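You operate a simulated robot arm through the tools that you are given. There is no shell and no other tool.

You run a simulated robot arm. Do the job below in one go: nothing can be reset, and whatever is moved stays where it is left.

Task
Change the teal receiver's wax guard and press its grey dome tip back on.
Fine: black stick draws the old guard, white stick leaves the new; both back in the teal rack.

Only the result counts: the job must be done as asked and must still hold three seconds after the hand-in. Knocking over, shifting, dropping, spilling or breaking anything else fails it.

Robot
A 7-joint arm with a two-finger parallel gripper, fixed in place. Base frame: the origin is at the foot of the arm, x ahead of it, y to its left, z up. Units: m, rad, N and s.
With the tool pointing down near the work surface it reaches from about 0.12 to 0.54 m from the base axis. Its first joint turns from -1.152 to 1.152 rad. Payload 2.4 kg.
The tool frame sits at the grasp point between the pads (the TCP): z along the fingers, y along the line on which they close. The tips reach 0.03 m beyond it. The gripper opens to 0.094 m. The fingers are 0.028 m wide and 0.01 m thick; the gripper's body (0.05 by 0.096 m) begins 0.055 m behind the TCP.
Orientation is told as [roll, pitch, yaw] about the base's x, y, z axes, in that order, counted from this pose: with the fingers straight down and closing along the base's y, the tool's x points along the base's -x, its y along +y and its z along -z.

Tools
- The arm moves only by the tool apply_moves. Its argument "series" is a list of rows, each a list of 3 entries, a list of its own where there are three numbers: the turn, a rotation vector about the tool's x, y, z in rad, then the shift along the tool's x, y, z in m, then the closure, from 0 (fully open) to 1 (shut). In form: [[[ax, ay, az], [dx, dy, dz], gripper], ...]. A call has 1 to 20 rows; each row is the pose to reach, as a shift and turn from the pose commanded when the call began, along the tool's axes at that moment. A row lasts 0.2 s, in which the tool goes at most 0.05 m and 0.15 rad; a call with a longer step from one row to the next is refused whole, and so is a gripper value outside its range. Where a pose cannot be reached the arm comes as near as it can. A force on the tool above 40 N (or 10 N above the force at the start of the call, whichever is more), or a blocked arm, ends the call early, and 0.2 s more pass. The fingers move at their own pace (about 0.153 m/s each) and stop on an object; they squeeze with about 27 N. The grip force told is the motor's: it shows also when the fingers shut on nothing. Time passes only in rows, and 0.2 s behind the last, so rows that repeat a pose let the fingers close. It gives the time, the measured TCP pose, the force on the tool (base axes), the opening and the grip force at its end, in the units of the frame above (readings bear some noise), with the torque about the TCP (base axes, N m) and any sound that the robot's microphone picked up.
- Cameras (640 x 400 px; columns grow to the right, rows downward): "scene" is fixed at [0.0569, 0.4963, 1.4664]; the picture's right is [-0.60, -0.80, 0.00], its down [-0.41, 0.31, -0.85] and it looks along [0.68, -0.52, -0.52] (base axes); focal length 371 px, centre (320, 200). "wrist" rides on the gripper at [0.076, 0.014, -0.102] in the tool frame; the picture's right is [-0.18, 0.98, 0.00], its down [-0.75, -0.14, -0.64] and it looks along [-0.63, -0.12, 0.77] (tool axes); focal length 243 px, centre (320, 200). There is no depth. A picture from a camera that has moved, and an enlarged one, comes with that camera's place and axes in the base frame and with its lens. The place of the scene camera against the robot may be out by one fixed shift of up to 0.025 m in any direction.
- get_image(camera): a new picture of that camera. The clock stands still meanwhile.
- close_up(camera, box): a new picture of the part [left, top, right, bottom] of that camera's present view, enlarged. The clock stands still meanwhile.
- job_done(): hands the job in; it is judged then, once.

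Places have to be worked out from the pictures, the camera data and where the tool is seen. Open the gripper and draw the arm clear of the work before you hand the job in, unless the task says otherwise.

The tools are called as a command line: name --argument value ..., lists and objects as JSON in quotes. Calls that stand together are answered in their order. apply_moves: Moves the arm, as the interface text tells. Its arguments: {"type":"object","properties":{"series":{"type":"array"}},"required":["series"]} The other tools are called the same way: get_image (camera) takes a picture; close_up (camera, box) takes an enlarged picture of a part of a camera's view; job_done () hands the job in.

At the start:

```text
clock: 0.0
tool_pos: [0.3669, 0.0321, 1.1894]
orientation: [-0.001, 0.0, -0.001]
force: [-0.3, -0.2, -0.4]
torque: [0.01, 0.02, 0.01]
finger_gap: 0.094
grip_force: 0.1
```

scene: 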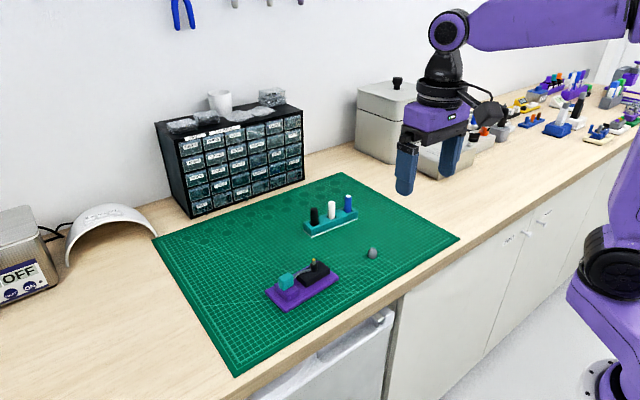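
wrist: 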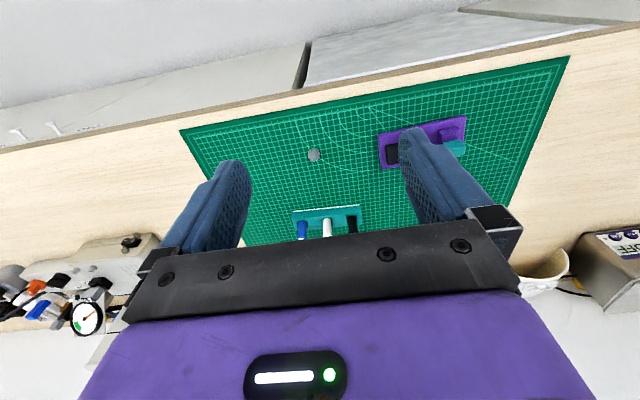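

The pictures show a purple holder with a teal receiver, a grey dome tip on the mat, and a teal rack with black, white and blue sticks. I'll look closer before moving.

close_up --camera "scene" --box '[250, 240, 350, 310]'

close_up --camera "scene" --box '[290, 180, 390, 270]'

close_up --camera "wrist" --box '[280, 100, 480, 240]'

```text
5.71 times, centred on (300, 275) of scene
camera zoom: at [0.0569, 0.4963, 1.4664], right [-0.6, -0.8, 0.0], down [-0.41, 0.31, -0.85], along [0.68, -0.52, -0.52], focal length 2119 px, centre (434, -229)
```

zoom: 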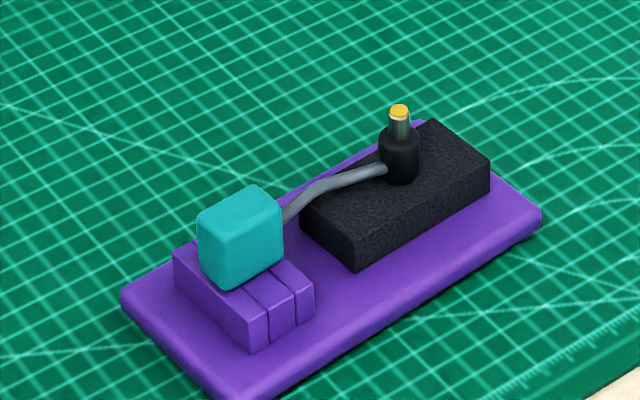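

```text
4.44 times, centred on (340, 225) of scene
camera zoom: at [0.0569, 0.4963, 1.4664], right [-0.6, -0.8, 0.0], down [-0.41, 0.31, -0.85], along [0.68, -0.52, -0.52], focal length 1648 px, centre (231, 89)
```

zoom: 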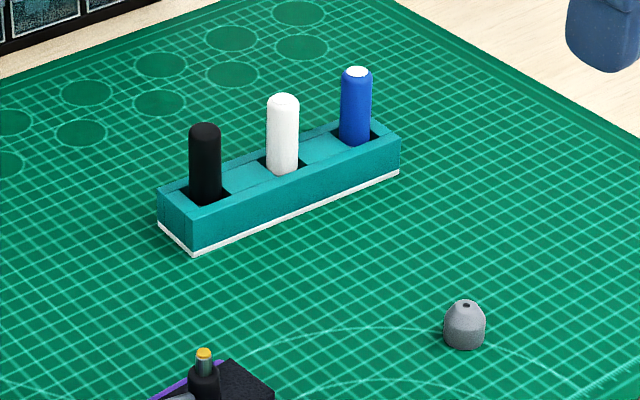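

```text
2.86 times, centred on (380, 170) of wrist
camera zoom: at [0.2915, 0.0463, 1.2924], right [0.18, 0.98, 0.0], down [0.75, -0.14, 0.64], along [0.63, -0.12, -0.77], focal length 693 px, centre (149, 286)
```

zoom: 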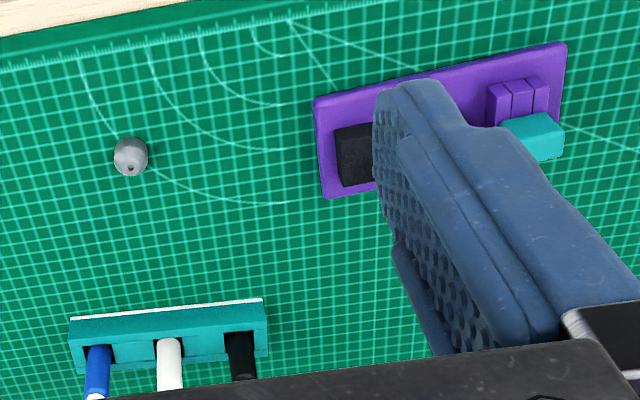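

The wrist view is upside-down (up in the picture is -x). My first triangulation puts the dome near (0.5, 0, 0.9), but the height is uncertain, so I'll shift the arm sideways at this height to get a stereo pair from the wrist camera.

apply_moves --series '[[[0, 0, 0], [0.03, -0.03, 0], 0], [[0, 0, 0], [0.06, -0.06, 0], 0], [[0, 0, 0], [0.09, -0.09, 0], 0], [[0, 0, 0], [0.1, -0.12, 0], 0], [[0, 0, 0], [0.1, -0.12, 0], 0]]'

```text
clock: 1.2
tool_pos: [0.2679, -0.0864, 1.19]
orientation: [0.0, 0.0, 0.0]
force: [0.5, 0.6, 0.2]
torque: [0.01, -0.03, -0.03]
finger_gap: 0.0941
grip_force: 0.1
```

The arm moved as commanded. Next I take the second wrist view for stereo.

get_image --camera "wrist"

get_image --camera "scene"

```text
taken
camera wrist: at [0.1924, -0.0726, 1.2931], right [0.18, 0.98, 0.0], down [0.75, -0.14, 0.64], along [0.63, -0.12, -0.77], focal length 243 px, centre (320, 200)
```

wrist: 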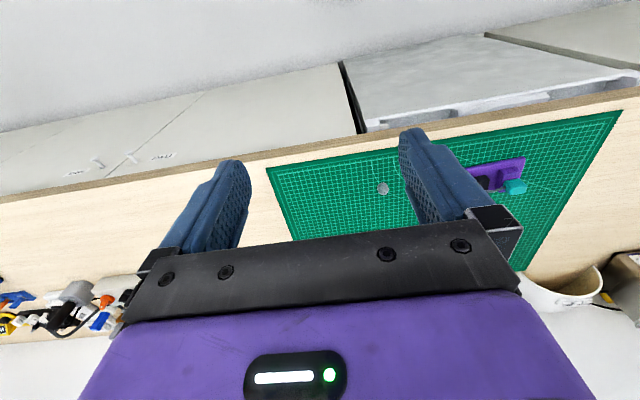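

```text
taken
```

scene: 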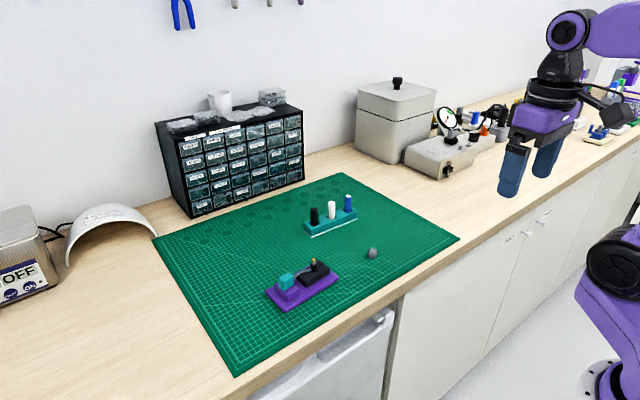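

Stereo from the two wrist views puts the dome at about (0.505, -0.006, 0.90), so the mat is near z≈0.89. The rack seems to be near x≈0.65. I'll move forward and up to see the rack and check how far the arm reaches.

apply_moves --series '[[[0, 0, 0], [-0.04, 0.02, 0], 0], [[0, 0, 0], [-0.08, 0.04, 0], 0], [[0, 0, 0], [-0.12, 0.06, 0], 0], [[0, 0, 0], [-0.16, 0.08, 0], 0], [[0, 0, 0], [-0.2, 0.09, 0], 0], [[0, 0, 0], [-0.24, 0.09, 0], 0], [[0, 0, 0], [-0.24, 0.09, 0], 0]]'

get_image --camera "wrist"

get_image --camera "scene"

```text
clock: 2.8
tool_pos: [0.5088, 0.0029, 1.1879]
orientation: [0.001, -0.001, 0.0]
force: [-0.5, 0.4, 0.3]
torque: [0.02, 0.04, 0.01]
finger_gap: 0.094
grip_force: 0.0
```

```text
taken
camera wrist: at [0.4329, 0.0174, 1.2915], right [0.18, 0.98, 0.0], down [0.75, -0.14, 0.64], along [0.63, -0.12, -0.77], focal length 243 px, centre (320, 200)
```

wrist: 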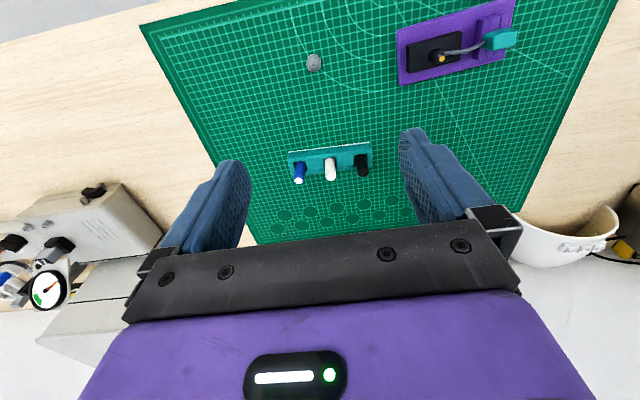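

```text
taken
```

scene: 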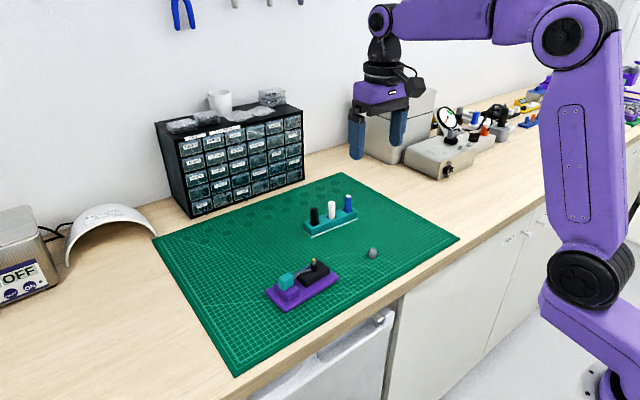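

All the objects are now in the wrist view. I'll zoom in for precise readings.

close_up --camera "wrist" --box '[270, 130, 400, 211]'

close_up --camera "wrist" --box '[390, 0, 530, 87]'

close_up --camera "wrist" --box '[280, 40, 344, 80]'

```text
4.92 times, centred on (335, 170) of wrist
camera zoom: at [0.4329, 0.0174, 1.2915], right [0.18, 0.98, 0.0], down [0.75, -0.14, 0.64], along [0.63, -0.12, -0.77], focal length 1194 px, centre (246, 345)
```

zoom: 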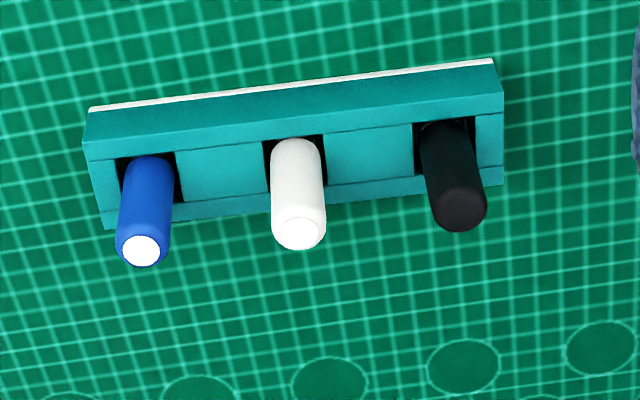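

```text
4.57 times, centred on (460, 44) of wrist
camera zoom: at [0.4329, 0.0174, 1.2915], right [0.18, 0.98, 0.0], down [0.75, -0.14, 0.64], along [0.63, -0.12, -0.77], focal length 1109 px, centre (-320, 915)
```

zoom: 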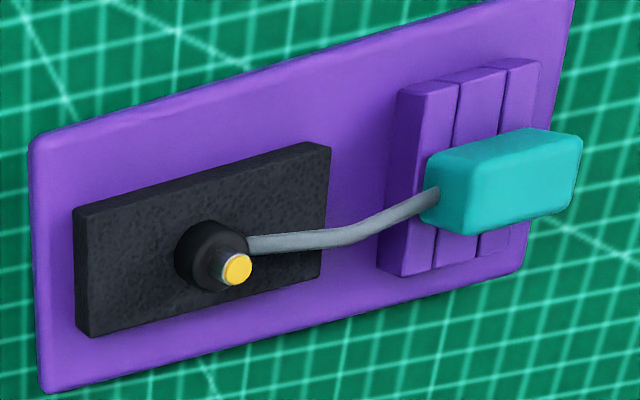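

```text
10.00 times, centred on (312, 60) of wrist
camera zoom: at [0.4329, 0.0174, 1.2915], right [0.18, 0.98, 0.0], down [0.75, -0.14, 0.64], along [0.63, -0.12, -0.77], focal length 2426 px, centre (400, 1600)
```

zoom: 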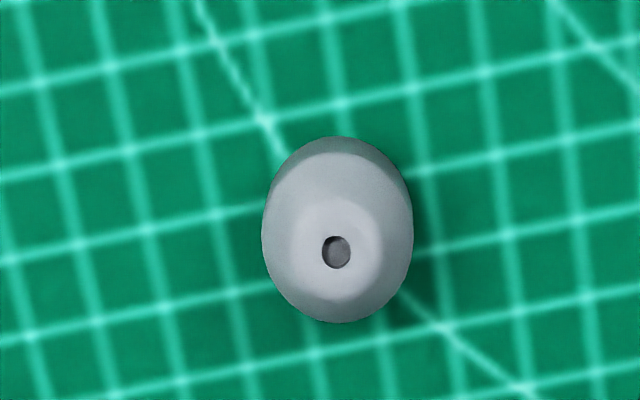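

Stereo results: the mat is at z≈0.90. The stick tops are at z≈0.963, with black about (0.659, 0.048), white about (0.658, -0.006) and blue about (0.657, -0.060). The receiver's yellow tip is near (0.518, 0.154, 0.953). I'll test the reach above the rack at a safe height.

apply_moves --series '[[[0, 0, 0], [-0.03, 0, 0.02], 0], [[0, 0, 0], [-0.06, 0, 0.04], 0], [[0, 0, 0], [-0.09, 0, 0.06], 0], [[0, 0, 0], [-0.12, 0, 0.08], 0], [[0, 0, 0], [-0.15, 0, 0.09], 0], [[0, 0, 0], [-0.15, 0, 0.09], 0]]'

get_image --camera "wrist"

get_image --camera "scene"

```text
clock: 4.2
tool_pos: [0.6578, 0.0018, 1.0983]
orientation: [0.001, 0.0, 0.001]
force: [1.2, 0.4, -0.9]
torque: [-0.04, 0.04, 0.03]
finger_gap: 0.0938
grip_force: 0.1
```

```text
taken
camera wrist: at [0.5816, 0.0158, 1.2025], right [0.18, 0.98, 0.0], down [0.75, -0.14, 0.64], along [0.63, -0.12, -0.77], focal length 243 px, centre (320, 200)
```

wrist: 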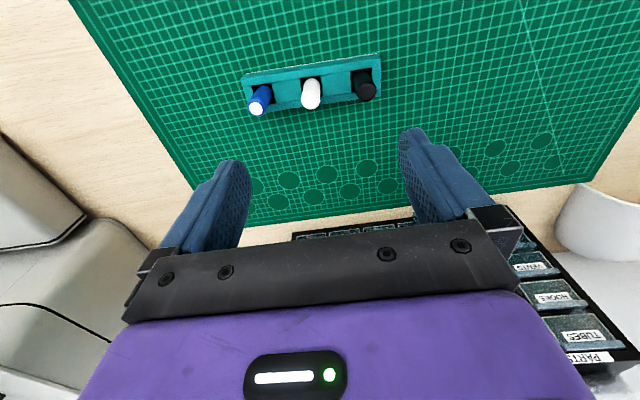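

```text
taken
```

scene: 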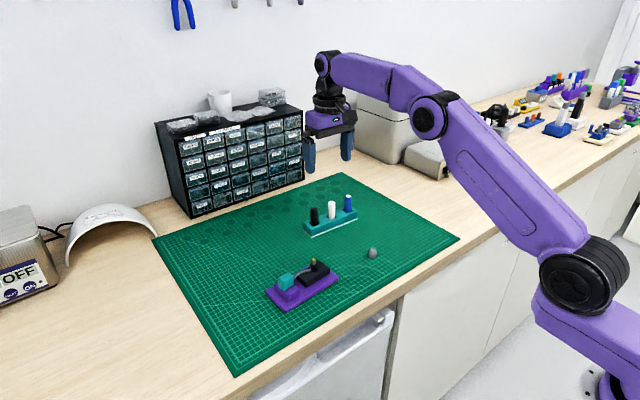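

The arm reached (0.658, 0.002, 1.098) without trouble. Next I zoom on the rack for better geometry.

close_up --camera "wrist" --box '[230, 40, 394, 142]'

close_up --camera "scene" --box '[295, 190, 365, 240]'

```text
3.90 times, centred on (312, 91) of wrist
camera zoom: at [0.5816, 0.0158, 1.2025], right [0.18, 0.98, 0.0], down [0.75, -0.14, 0.64], along [0.63, -0.12, -0.77], focal length 947 px, centre (351, 625)
```

zoom: 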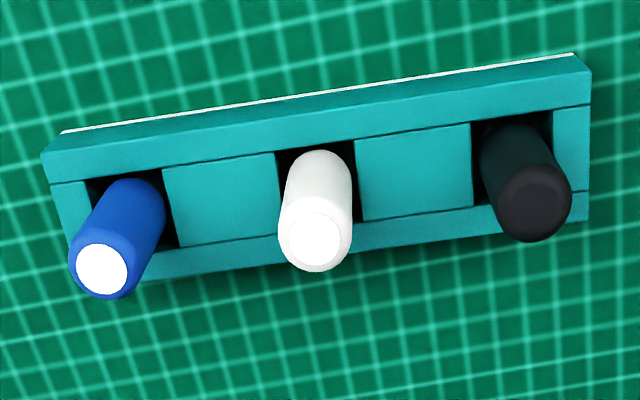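

```text
8.00 times, centred on (330, 215) of scene
camera zoom: at [0.0569, 0.4963, 1.4664], right [-0.6, -0.8, 0.0], down [-0.41, 0.31, -0.85], along [0.68, -0.52, -0.52], focal length 2966 px, centre (240, 80)
```

zoom: 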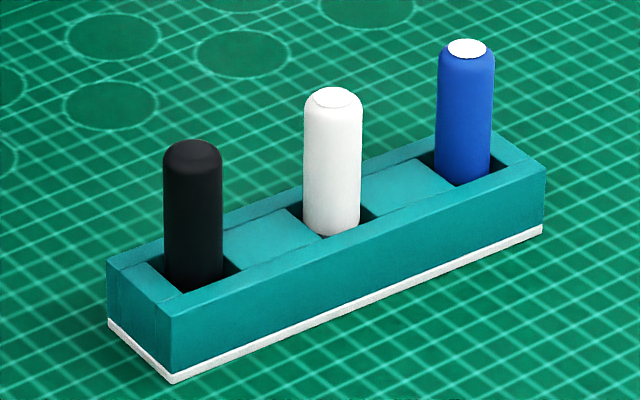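

Using both views, the stick tops are at z≈0.970: black about (0.656, 0.047), white about (0.652, -0.006). The rack top is at z≈0.93. I'll hover above the black stick with the fingers partly closed.

apply_moves --series '[[[0, 0, 0], [0, 0.03, 0.01], 0.2], [[0, 0, 0], [0, 0.045, 0.03], 0.4], [[0, 0, 0], [0, 0.045, 0.06], 0.47], [[0, 0, 0], [0, 0.045, 0.07], 0.47], [[0, 0, 0], [0, 0.045, 0.07], 0.47]]'

get_image --camera "wrist"

get_image --camera "scene"

```text
clock: 5.4
tool_pos: [0.6595, 0.0462, 1.0287]
orientation: [0.0, -0.001, 0.001]
force: [0.4, -0.9, 0.1]
torque: [0.0, -0.03, 0.02]
finger_gap: 0.05
grip_force: 0.0
```

```text
taken
camera wrist: at [0.5826, 0.0608, 1.132], right [0.18, 0.98, 0.0], down [0.75, -0.14, 0.64], along [0.63, -0.12, -0.77], focal length 243 px, centre (320, 200)
```

wrist: 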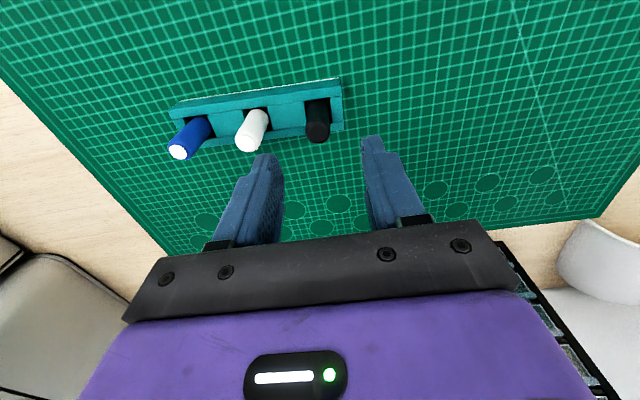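

```text
taken
```

scene: 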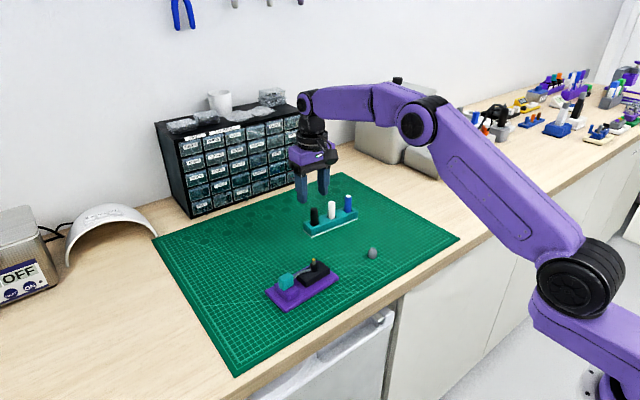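

The stick reads about (0.656, 0.046) against the TCP at (0.6595, 0.046). I'll zoom in on both views to refine before descending.

close_up --camera "wrist" --box '[240, 70, 400, 170]'

close_up --camera "scene" --box '[280, 170, 376, 230]'

```text
4.00 times, centred on (320, 120) of wrist
camera zoom: at [0.5826, 0.0608, 1.132], right [0.18, 0.98, 0.0], down [0.75, -0.14, 0.64], along [0.63, -0.12, -0.77], focal length 970 px, centre (320, 520)
```

zoom: 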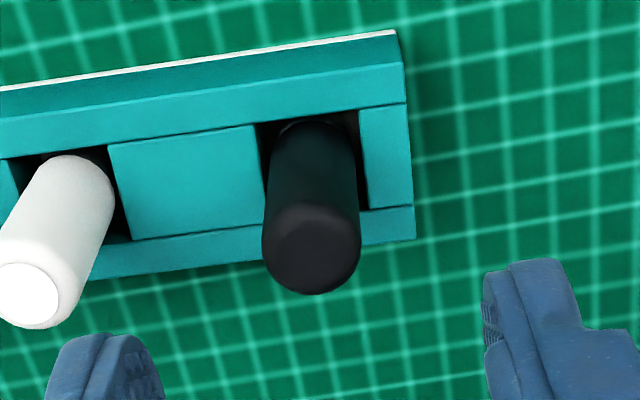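

```text
6.67 times, centred on (328, 200) of scene
camera zoom: at [0.0569, 0.4963, 1.4664], right [-0.6, -0.8, 0.0], down [-0.41, 0.31, -0.85], along [0.68, -0.52, -0.52], focal length 2472 px, centre (267, 200)
```

zoom: 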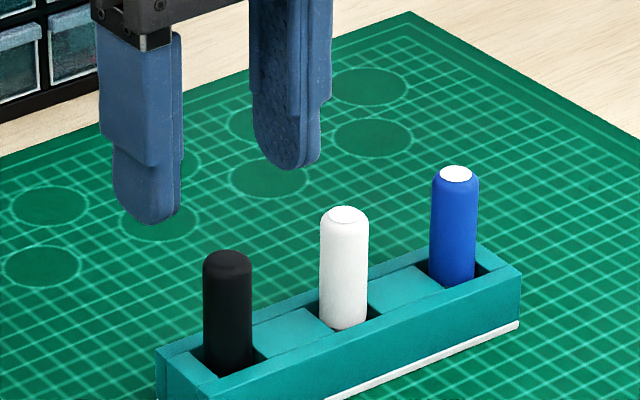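

Wrist and scene agree the black stick's axis is about 3 mm nearer (-x) than the TCP and centred in y. I'll descend to z≈0.970, which puts the tips about 10 mm above the rack top, and check before closing.

apply_moves --series '[[[0, 0, 0], [0.0035, 0, 0.015], 0.47], [[0, 0, 0], [0.0035, 0, 0.03], 0.47], [[0, 0, 0], [0.0035, 0, 0.045], 0.47], [[0, 0, 0], [0.0035, 0, 0.058], 0.47], [[0, 0, 0], [0.0035, 0, 0.058], 0.47]]'

get_image --camera "wrist"

close_up --camera "scene" --box '[280, 170, 376, 230]'

```text
clock: 6.6
tool_pos: [0.654, 0.0468, 0.969]
orientation: [-0.001, 0.0, 0.0]
force: [-1.0, 0.0, 0.5]
torque: [0.0, 0.0, 0.03]
finger_gap: 0.0498
grip_force: 0.0
```

```text
taken
camera wrist: at [0.5776, 0.0607, 1.0722], right [0.18, 0.98, 0.0], down [0.75, -0.14, 0.64], along [0.63, -0.12, -0.77], focal length 243 px, centre (320, 200)
```

wrist: 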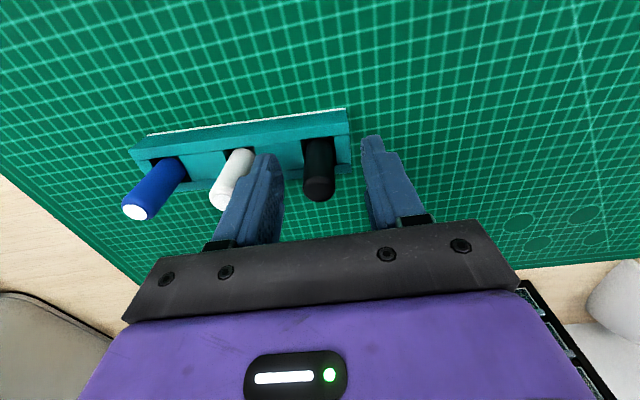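

```text
6.67 times, centred on (328, 200) of scene
camera zoom: at [0.0569, 0.4963, 1.4664], right [-0.6, -0.8, 0.0], down [-0.41, 0.31, -0.85], along [0.68, -0.52, -0.52], focal length 2472 px, centre (267, 200)
```

zoom: 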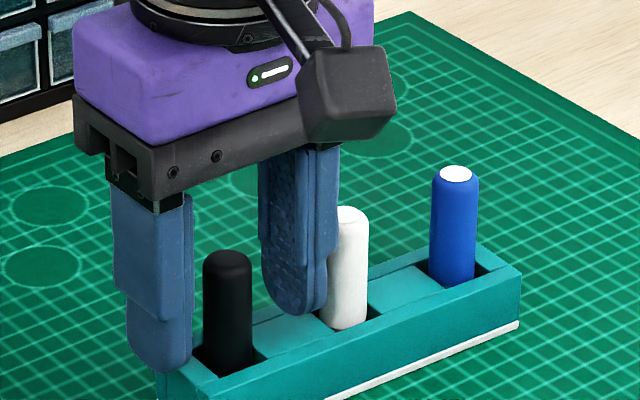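

The stick top is at the TCP's pixel (320, 188), and the fingers straddle only the black stick. I'll close on it.

apply_moves --series '[[[0, 0, 0], [0, 0, 0], 0.7], [[0, 0, 0], [0, 0, 0], 0.85], [[0, 0, 0], [0, 0, 0], 1], [[0, 0, 0], [0, 0, 0], 1]]'

close_up --camera "wrist" --box '[240, 110, 400, 210]'

```text
clock: 7.6
tool_pos: [0.6539, 0.0458, 0.9692]
orientation: [0.001, 0.0, 0.0]
force: [0.5, 0.5, 1.7]
torque: [0.13, 0.0, -0.01]
finger_gap: 0.0155
grip_force: 26.9
```

```text
4.00 times, centred on (320, 160) of wrist
camera zoom: at [0.5777, 0.0607, 1.0725], right [0.18, 0.98, 0.0], down [0.75, -0.14, 0.64], along [0.63, -0.12, -0.77], focal length 970 px, centre (320, 360)
```

zoom: 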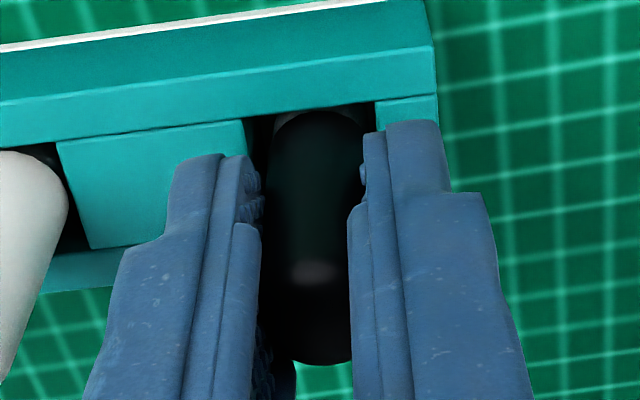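

The black stick is gripped (gap 15.5 mm, 26.9 N). I'll lift straight up slowly.

apply_moves --series '[[[0, 0, 0], [0, 0, -0.01], 1], [[0, 0, 0], [0, 0, -0.025], 1], [[0, 0, 0], [0, 0, -0.045], 1], [[0, 0, 0], [0, 0, -0.07], 1], [[0, 0, 0], [0, 0, -0.09], 1], [[0, 0, 0], [0, 0, -0.09], 1]]'

get_image --camera "wrist"

close_up --camera "scene" --box '[260, 140, 388, 220]'

```text
clock: 9.0
tool_pos: [0.6535, 0.0473, 1.061]
orientation: [0.002, 0.0, 0.0]
force: [-0.6, -0.2, 0.2]
torque: [-0.02, 0.01, -0.01]
finger_gap: 0.0161
grip_force: 26.6
```

```text
taken
camera wrist: at [0.5781, 0.0614, 1.1648], right [0.18, 0.98, 0.0], down [0.75, -0.14, 0.64], along [0.63, -0.12, -0.77], focal length 243 px, centre (320, 200)
```

wrist: 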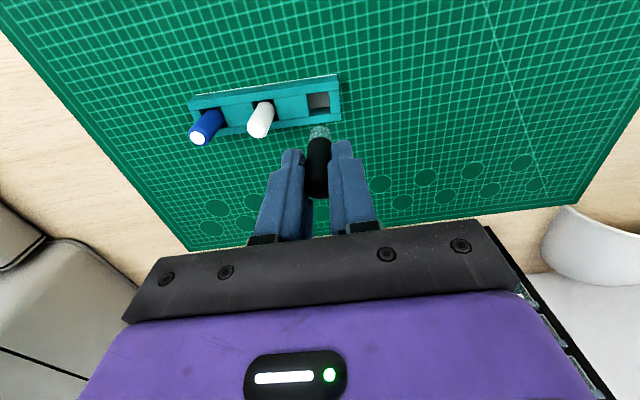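

```text
5.00 times, centred on (324, 180) of scene
camera zoom: at [0.0569, 0.4963, 1.4664], right [-0.6, -0.8, 0.0], down [-0.41, 0.31, -0.85], along [0.68, -0.52, -0.52], focal length 1854 px, centre (300, 300)
```

zoom: 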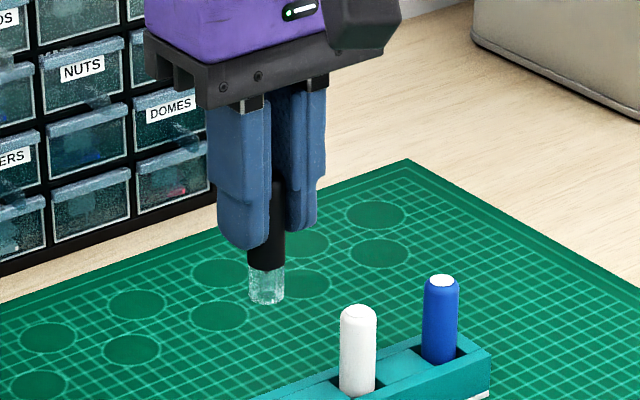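

The stick came out cleanly and has a clear sleeve at its lower end. I'll zoom in to see the tip.

close_up --camera "wrist" --box '[288, 110, 352, 150]'

close_up --camera "scene" --box '[294, 180, 334, 205]'

close_up --camera "wrist" --box '[180, 70, 352, 178]'

```text
10.00 times, centred on (320, 130) of wrist
camera zoom: at [0.5781, 0.0614, 1.1648], right [0.18, 0.98, 0.0], down [0.75, -0.14, 0.64], along [0.63, -0.12, -0.77], focal length 2426 px, centre (320, 900)
```

zoom: 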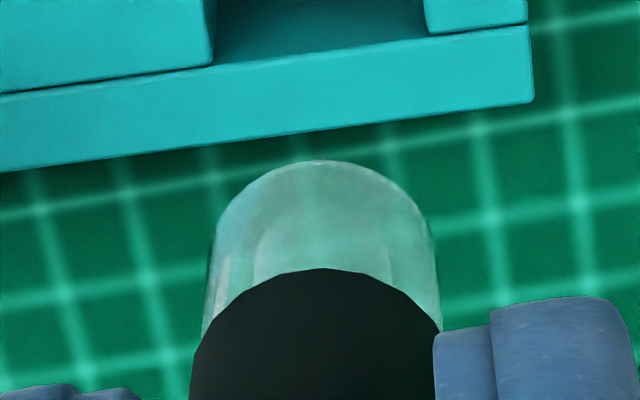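

```text
16.00 times, centred on (314, 192) of scene
camera zoom: at [0.0569, 0.4963, 1.4664], right [-0.6, -0.8, 0.0], down [-0.41, 0.31, -0.85], along [0.68, -0.52, -0.52], focal length 5933 px, centre (416, 320)
```

zoom: 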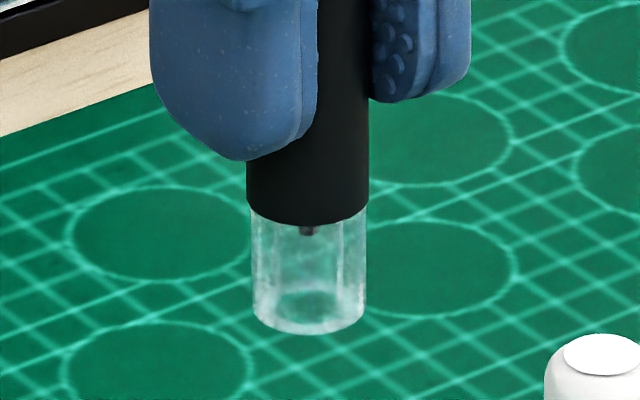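

```text
3.70 times, centred on (266, 124) of wrist
camera zoom: at [0.5781, 0.0614, 1.1648], right [0.18, 0.98, 0.0], down [0.75, -0.14, 0.64], along [0.63, -0.12, -0.77], focal length 899 px, centre (520, 482)
```

zoom: 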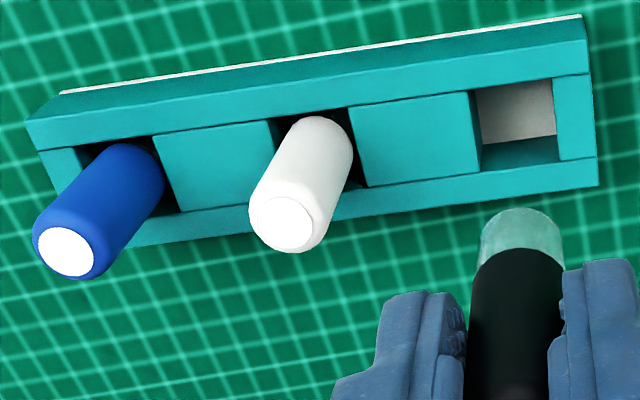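

The clear sleeve holds a short pin. The sleeve bottom is about 62–63 mm below the TCP, so it should slide over the receiver's grey tube. I'll carry the stick at this height to hover near the receiver.

apply_moves --series '[[[0, 0, 0], [0.02, 0.015, 0], 1], [[0, 0, 0], [0.05, 0.038, 0], 1], [[0, 0, 0], [0.08, 0.062, 0], 1], [[0, 0, 0], [0.11, 0.085, 0], 1], [[0, 0, 0], [0.132, 0.102, 0], 1], [[0, 0, 0], [0.139, 0.107, 0], 1], [[0, 0, 0], [0.139, 0.107, 0], 1]]'

get_image --camera "wrist"

close_up --camera "scene" --box '[260, 210, 372, 280]'

```text
clock: 10.6
tool_pos: [0.5135, 0.1546, 1.0596]
orientation: [0.0, 0.0, 0.001]
force: [0.2, -1.0, 0.0]
torque: [-0.03, 0.01, 0.04]
finger_gap: 0.0163
grip_force: 27.2
```

```text
taken
camera wrist: at [0.4381, 0.1686, 1.1638], right [0.18, 0.98, 0.0], down [0.75, -0.14, 0.64], along [0.63, -0.12, -0.77], focal length 243 px, centre (320, 200)
```

wrist: 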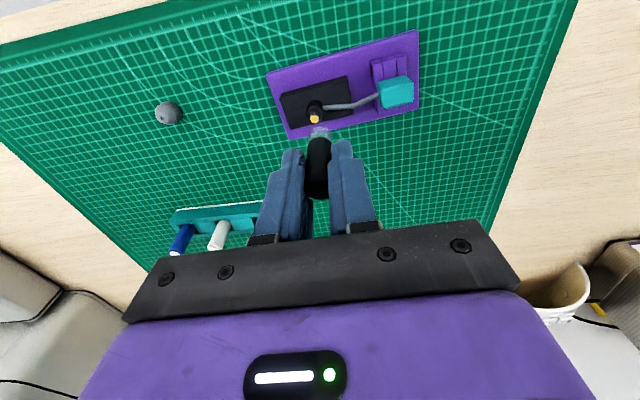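

```text
5.71 times, centred on (316, 245) of scene
camera zoom: at [0.0569, 0.4964, 1.4664], right [-0.6, -0.8, 0.0], down [-0.41, 0.31, -0.85], along [0.68, -0.52, -0.52], focal length 2119 px, centre (343, -57)
```

zoom: 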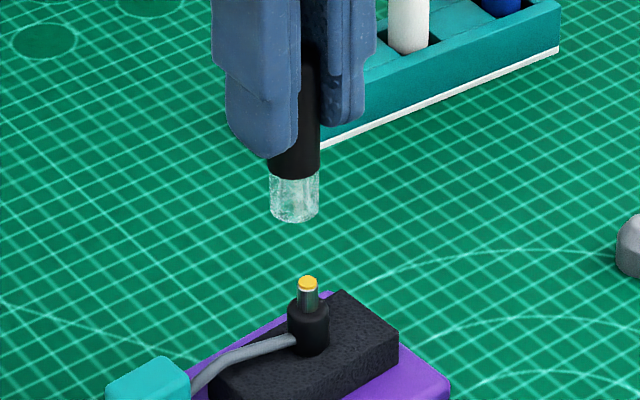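

I'll zoom the wrist view to measure the relative offset between the sleeve and the guard.

close_up --camera "wrist" --box '[270, 85, 366, 145]'

close_up --camera "scene" --box '[292, 235, 332, 260]'

```text
6.67 times, centred on (318, 115) of wrist
camera zoom: at [0.4381, 0.1686, 1.1638], right [0.18, 0.98, 0.0], down [0.75, -0.14, 0.64], along [0.63, -0.12, -0.77], focal length 1618 px, centre (333, 767)
```

zoom: 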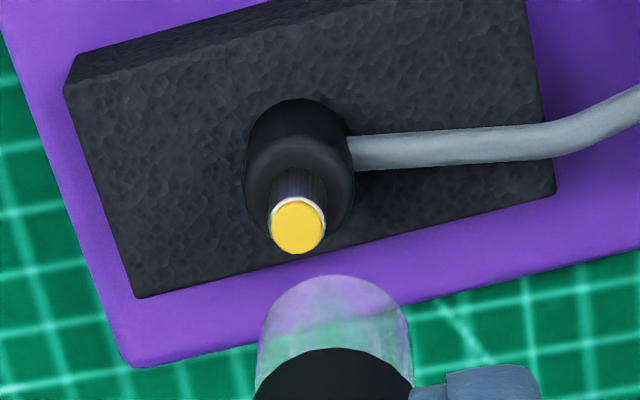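

```text
16.00 times, centred on (312, 248) of scene
camera zoom: at [0.0569, 0.4964, 1.4664], right [-0.6, -0.8, 0.0], down [-0.41, 0.31, -0.85], along [0.68, -0.52, -0.52], focal length 5933 px, centre (448, -560)
```

zoom: 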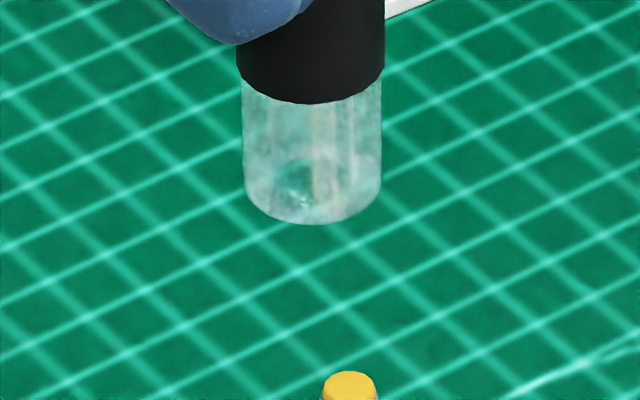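

Triangulating the guard between views gives (0.515, 0.150, 0.962), so it sits about 5 mm toward -y of the stick. I'll shift over and come down until the sleeve is about 10 mm above the guard, then re-measure.

apply_moves --series '[[[0, 0, 0], [-0.0005, -0.003, 0], 1], [[0, 0, 0], [-0.001, -0.0055, 0.008], 1], [[0, 0, 0], [-0.001, -0.0055, 0.017], 1], [[0, 0, 0], [-0.001, -0.0055, 0.025], 1], [[0, 0, 0], [-0.001, -0.0055, 0.025], 1]]'

close_up --camera "wrist" --box '[270, 85, 366, 145]'

close_up --camera "scene" --box '[292, 240, 332, 265]'

```text
clock: 11.8
tool_pos: [0.5161, 0.1484, 1.0367]
orientation: [0.0, -0.001, 0.0]
force: [-0.1, -0.6, -0.5]
torque: [0.0, 0.01, 0.01]
finger_gap: 0.0163
grip_force: 27.1
```

```text
6.67 times, centred on (318, 115) of wrist
camera zoom: at [0.44, 0.1628, 1.1391], right [0.18, 0.98, 0.0], down [0.75, -0.14, 0.64], along [0.63, -0.12, -0.77], focal length 1618 px, centre (333, 767)
```

zoom: 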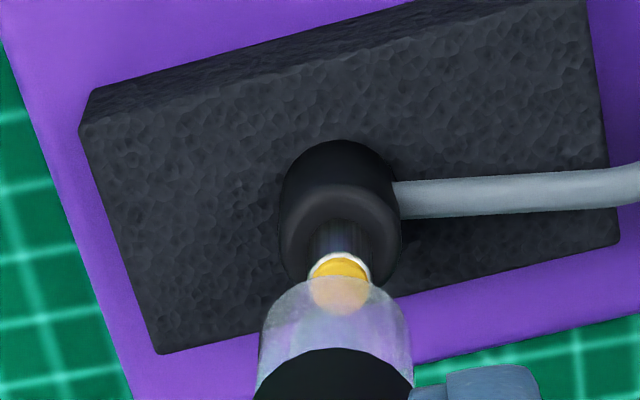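

```text
16.00 times, centred on (312, 252) of scene
camera zoom: at [0.0569, 0.4963, 1.4664], right [-0.6, -0.8, 0.0], down [-0.41, 0.31, -0.85], along [0.68, -0.52, -0.52], focal length 5933 px, centre (448, -640)
```

zoom: 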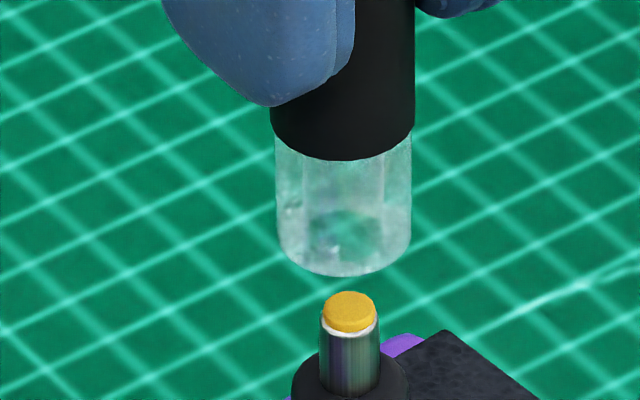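

Combining both views, the guard is about 3 mm toward -x and 1.3 mm toward +y of the stick's axis, roughly 7 mm below the sleeve. I'll correct that and check again.

apply_moves --series '[[[0, 0, 0], [0.003, 0.0013, 0], 1], [[0, 0, 0], [0.003, 0.0013, 0], 1]]'

close_up --camera "wrist" --box '[288, 95, 352, 135]'

close_up --camera "scene" --box '[292, 240, 332, 265]'

```text
clock: 12.4
tool_pos: [0.5118, 0.1497, 1.0353]
orientation: [-0.001, 0.0, -0.001]
force: [0.3, -0.9, -0.3]
torque: [0.01, -0.01, -0.02]
finger_gap: 0.0163
grip_force: 27.1
```

```text
10.00 times, centred on (320, 115) of wrist
camera zoom: at [0.4365, 0.1647, 1.139], right [0.18, 0.98, 0.0], down [0.75, -0.14, 0.64], along [0.63, -0.12, -0.77], focal length 2426 px, centre (320, 1050)
```

zoom: 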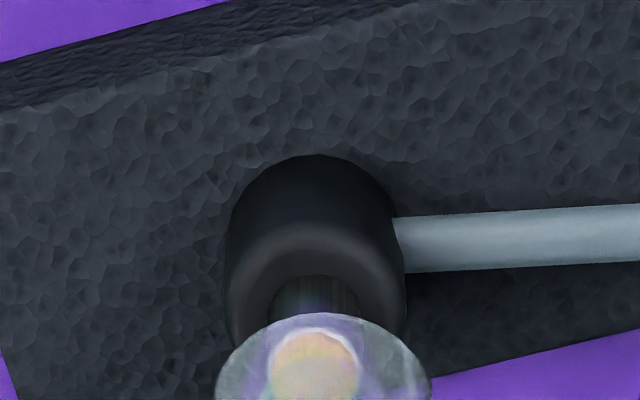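

```text
16.00 times, centred on (312, 252) of scene
camera zoom: at [0.0569, 0.4963, 1.4664], right [-0.6, -0.8, 0.0], down [-0.41, 0.31, -0.85], along [0.68, -0.52, -0.52], focal length 5933 px, centre (448, -640)
```

zoom: 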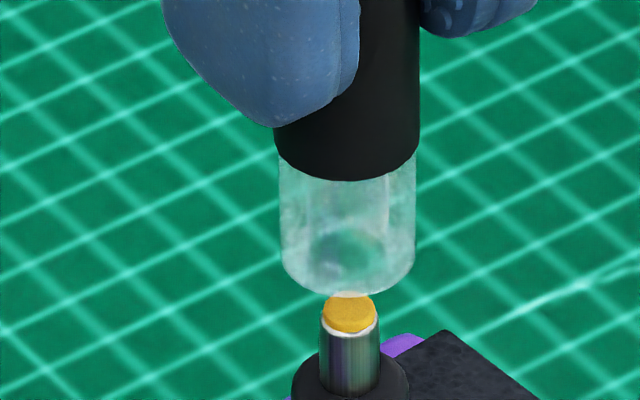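

Alignment is now within about 0.7 mm. I'll apply the last sub-millimetre correction and descend 15 mm slowly so the sleeve goes over the tube, then check force and views.

apply_moves --series '[[[0, 0, 0], [-0.0004, -0.0005, 0.001], 1], [[0, 0, 0], [-0.0004, -0.0005, 0.004], 1], [[0, 0, 0], [-0.0004, -0.0005, 0.007], 1], [[0, 0, 0], [-0.0004, -0.0005, 0.01], 1], [[0, 0, 0], [-0.0004, -0.0005, 0.0125], 1], [[0, 0, 0], [-0.0004, -0.0005, 0.015], 1], [[0, 0, 0], [-0.0004, -0.0005, 0.015], 1]]'

close_up --camera "wrist" --box '[288, 100, 352, 140]'

close_up --camera "scene" --box '[292, 240, 332, 265]'

```text
clock: 14.0
tool_pos: [0.513, 0.1487, 1.019]
orientation: [0.0, -0.001, -0.001]
force: [-0.9, -0.3, -0.5]
torque: [0.0, -0.03, 0.01]
finger_gap: 0.0162
grip_force: 26.9
```

```text
10.00 times, centred on (320, 120) of wrist
camera zoom: at [0.4372, 0.1634, 1.124], right [0.18, 0.98, 0.0], down [0.75, -0.14, 0.64], along [0.63, -0.12, -0.77], focal length 2426 px, centre (320, 1000)
```

zoom: 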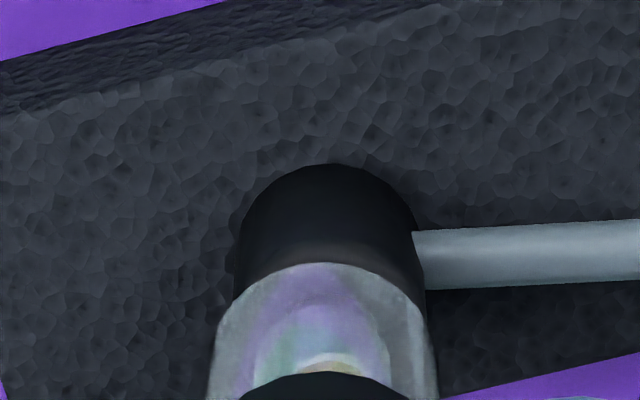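

```text
16.00 times, centred on (312, 252) of scene
camera zoom: at [0.0569, 0.4963, 1.4664], right [-0.6, -0.8, 0.0], down [-0.41, 0.31, -0.85], along [0.68, -0.52, -0.52], focal length 5933 px, centre (448, -640)
```

zoom: 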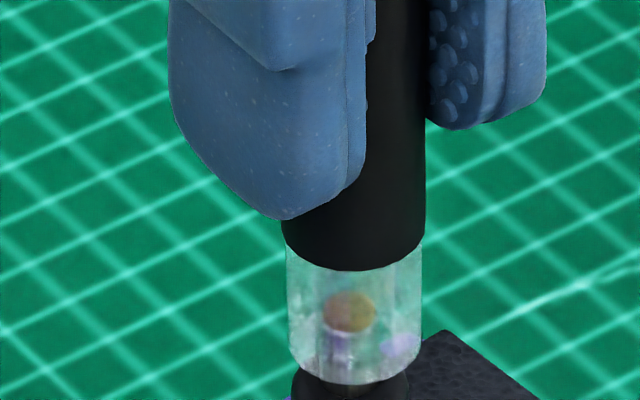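

The sleeve is over the tube with no force. The guard is centred within about 0.9 mm (the stick should go slightly +x), with around 4–6 mm left to pin contact. I'll correct and come down in small steps.

apply_moves --series '[[[0, 0, 0], [-0.0007, 0.0002, 0], 1], [[0, 0, 0], [-0.0007, 0.0002, 0.0015], 1], [[0, 0, 0], [-0.0007, 0.0002, 0.003], 1], [[0, 0, 0], [-0.0007, 0.0002, 0.003], 1]]'

close_up --camera "scene" --box '[292, 240, 332, 265]'

close_up --camera "wrist" --box '[288, 100, 352, 140]'

```text
clock: 15.0
tool_pos: [0.5147, 0.1478, 1.0172]
orientation: [0.0, 0.0, 0.001]
force: [0.6, 0.5, -0.3]
torque: [-0.01, -0.01, 0.02]
finger_gap: 0.016
grip_force: 27.8
```

```text
16.00 times, centred on (312, 252) of scene
camera zoom: at [0.0569, 0.4963, 1.4664], right [-0.6, -0.8, 0.0], down [-0.41, 0.31, -0.85], along [0.68, -0.52, -0.52], focal length 5933 px, centre (448, -640)
```

zoom: 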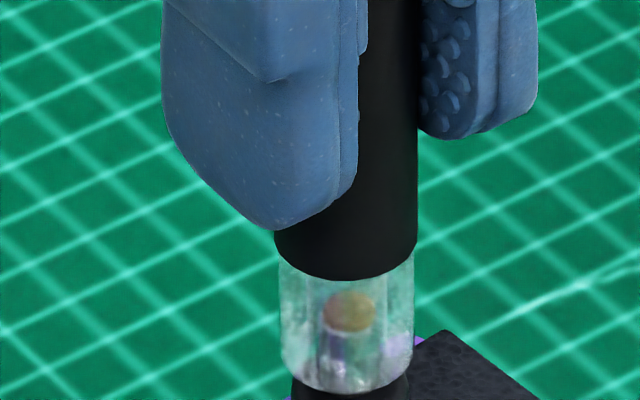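

```text
10.00 times, centred on (320, 120) of wrist
camera zoom: at [0.4388, 0.1634, 1.1213], right [0.18, 0.98, 0.0], down [0.75, -0.14, 0.64], along [0.63, -0.12, -0.77], focal length 2426 px, centre (320, 1000)
```

zoom: 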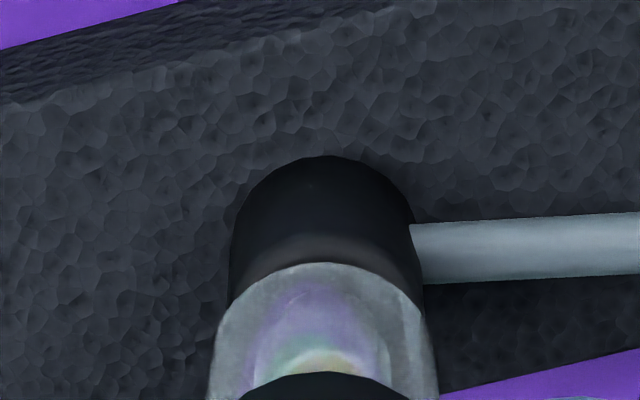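

Alignment is within about 0.4 mm. I'll continue down 3 mm in small steps, watching the force.

apply_moves --series '[[[0, 0, 0], [0, 0, 0.001], 1], [[0, 0, 0], [0, 0, 0.002], 1], [[0, 0, 0], [0, 0, 0.003], 1], [[0, 0, 0], [0, 0, 0.003], 1]]'

close_up --camera "scene" --box '[292, 240, 332, 265]'

```text
clock: 16.0
tool_pos: [0.5141, 0.1485, 1.0142]
orientation: [0.001, 0.0, -0.001]
force: [0.9, 0.7, 0.6]
torque: [0.0, -0.01, -0.01]
finger_gap: 0.0159
grip_force: 27.2
```

```text
16.00 times, centred on (312, 252) of scene
camera zoom: at [0.0569, 0.4963, 1.4664], right [-0.6, -0.8, 0.0], down [-0.41, 0.31, -0.85], along [0.68, -0.52, -0.52], focal length 5933 px, centre (448, -640)
```

zoom: 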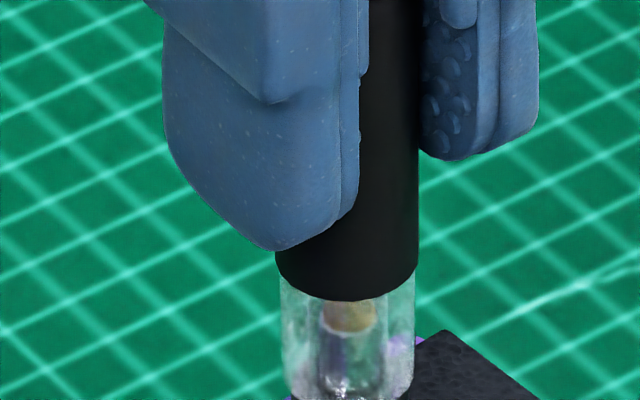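

Still no contact force, with an estimated 2 mm to contact. I'll continue in 1 mm steps.

apply_moves --series '[[[0, 0, 0], [0, 0, 0.001], 1], [[0, 0, 0], [0, 0, 0.002], 1], [[0, 0, 0], [0, 0, 0.003], 1], [[0, 0, 0], [0, 0, 0.003], 1]]'

close_up --camera "scene" --box '[292, 240, 332, 265]'

```text
clock: 17.0
tool_pos: [0.5146, 0.1492, 1.0144]
orientation: [0.001, -0.006, 0.0]
force: [-0.1, -0.5, 21.1]
torque: [-0.04, 0.03, 0.02]
finger_gap: 0.0164
grip_force: 26.9
```

```text
16.00 times, centred on (312, 252) of scene
camera zoom: at [0.0565, 0.4962, 1.4664], right [-0.6, -0.8, 0.0], down [-0.41, 0.31, -0.85], along [0.68, -0.52, -0.52], focal length 5933 px, centre (448, -640)
```

zoom: 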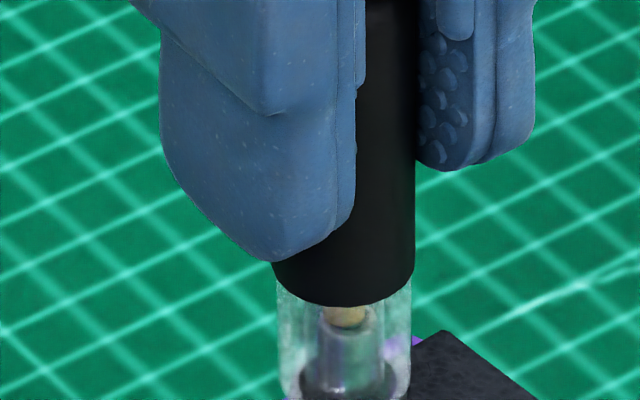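

Contact was made with 21 N of press. I'll lift straight up slowly and see whether the yellow guard comes with the pin.

apply_moves --series '[[[0, 0, 0], [0, 0, -0.002], 1], [[0, 0, 0], [0, 0, -0.005], 1], [[0, 0, 0], [0, 0, -0.008], 1], [[0, 0, 0], [0, 0, -0.008], 1]]'

close_up --camera "scene" --box '[292, 240, 332, 265]'

```text
clock: 18.0
tool_pos: [0.5143, 0.1488, 1.0197]
orientation: [0.0, 0.002, 0.001]
force: [0.2, 0.7, 0.7]
torque: [-0.04, -0.01, -0.01]
finger_gap: 0.016
grip_force: 27.1
```

```text
16.00 times, centred on (312, 252) of scene
camera zoom: at [0.0569, 0.4963, 1.4664], right [-0.6, -0.8, 0.0], down [-0.41, 0.31, -0.85], along [0.68, -0.52, -0.52], focal length 5933 px, centre (448, -640)
```

zoom: 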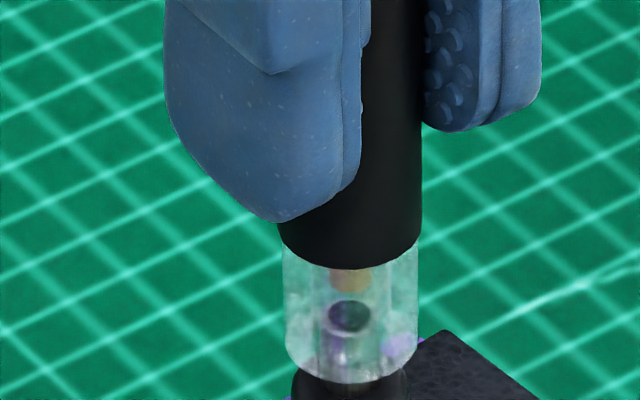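

The yellow guard is now on the stick's pin and the receiver tube shows an empty hole. I'll lift clear vertically.

apply_moves --series '[[[0, 0, 0], [0, 0, -0.005], 1], [[0, 0, 0], [0, 0, -0.012], 1], [[0, 0, 0], [0, 0, -0.022], 1], [[0, 0, 0], [0, 0, -0.035], 1], [[0, 0, 0], [0, 0, -0.045], 1], [[0, 0, 0], [0, 0, -0.045], 1]]'

close_up --camera "scene" --box '[272, 215, 352, 265]'

close_up --camera "wrist" --box '[270, 85, 366, 145]'

```text
clock: 19.4
tool_pos: [0.5144, 0.1495, 1.065]
orientation: [-0.001, 0.002, 0.002]
force: [0.1, 0.7, -0.9]
torque: [-0.02, 0.0, 0.0]
finger_gap: 0.0164
grip_force: 26.9
```

```text
8.00 times, centred on (312, 240) of scene
camera zoom: at [0.0569, 0.4963, 1.4664], right [-0.6, -0.8, 0.0], down [-0.41, 0.31, -0.85], along [0.68, -0.52, -0.52], focal length 2966 px, centre (384, -120)
```

zoom: 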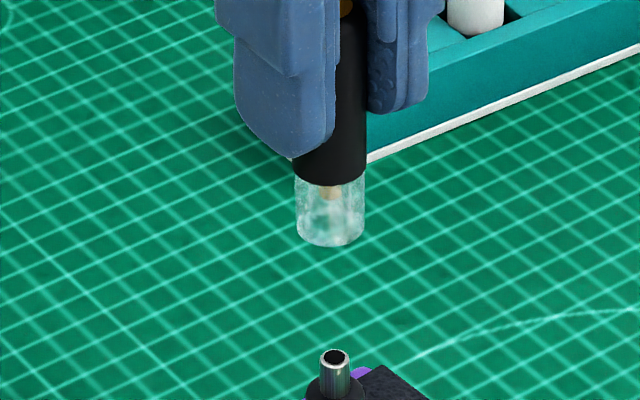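

```text
6.67 times, centred on (318, 115) of wrist
camera zoom: at [0.4388, 0.164, 1.1684], right [0.18, 0.98, 0.0], down [0.75, -0.14, 0.64], along [0.63, -0.12, -0.77], focal length 1618 px, centre (333, 767)
```

zoom: 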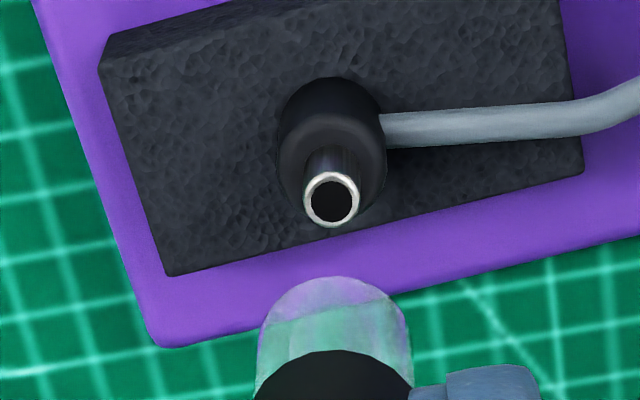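

The guard is out and held on the pin inside the sleeve, and the stick hasn't slipped in the grip. I'll retrace the commanded path back to above the black stick's socket.

apply_moves --series '[[[0, 0, 0], [-0.02, -0.015, 0], 1], [[0, 0, 0], [-0.05, -0.037, 0], 1], [[0, 0, 0], [-0.08, -0.059, 0], 1], [[0, 0, 0], [-0.11, -0.081, 0], 1], [[0, 0, 0], [-0.132, -0.097, 0], 1], [[0, 0, 0], [-0.1399, -0.1025, 0.004], 1], [[0, 0, 0], [-0.1399, -0.1025, 0.004], 1]]'

close_up --camera "wrist" --box '[240, 70, 368, 150]'

close_up --camera "scene" --box '[276, 170, 372, 230]'

```text
clock: 21.0
tool_pos: [0.6548, 0.0453, 1.0605]
orientation: [0.0, -0.002, 0.0]
force: [0.0, 0.0, -0.4]
torque: [0.0, 0.02, 0.0]
finger_gap: 0.0159
grip_force: 26.9
```

```text
5.00 times, centred on (304, 110) of wrist
camera zoom: at [0.5792, 0.0605, 1.164], right [0.18, 0.98, 0.0], down [0.75, -0.14, 0.64], along [0.63, -0.12, -0.77], focal length 1213 px, centre (400, 650)
```

zoom: 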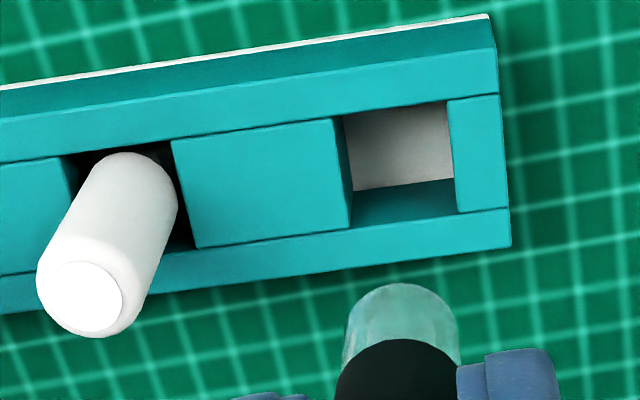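

```text
6.67 times, centred on (324, 200) of scene
camera zoom: at [0.0569, 0.4963, 1.4664], right [-0.6, -0.8, 0.0], down [-0.41, 0.31, -0.85], along [0.68, -0.52, -0.52], focal length 2472 px, centre (293, 200)
```

zoom: 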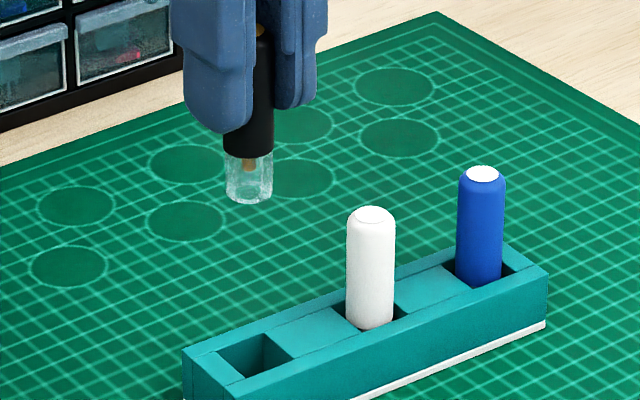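

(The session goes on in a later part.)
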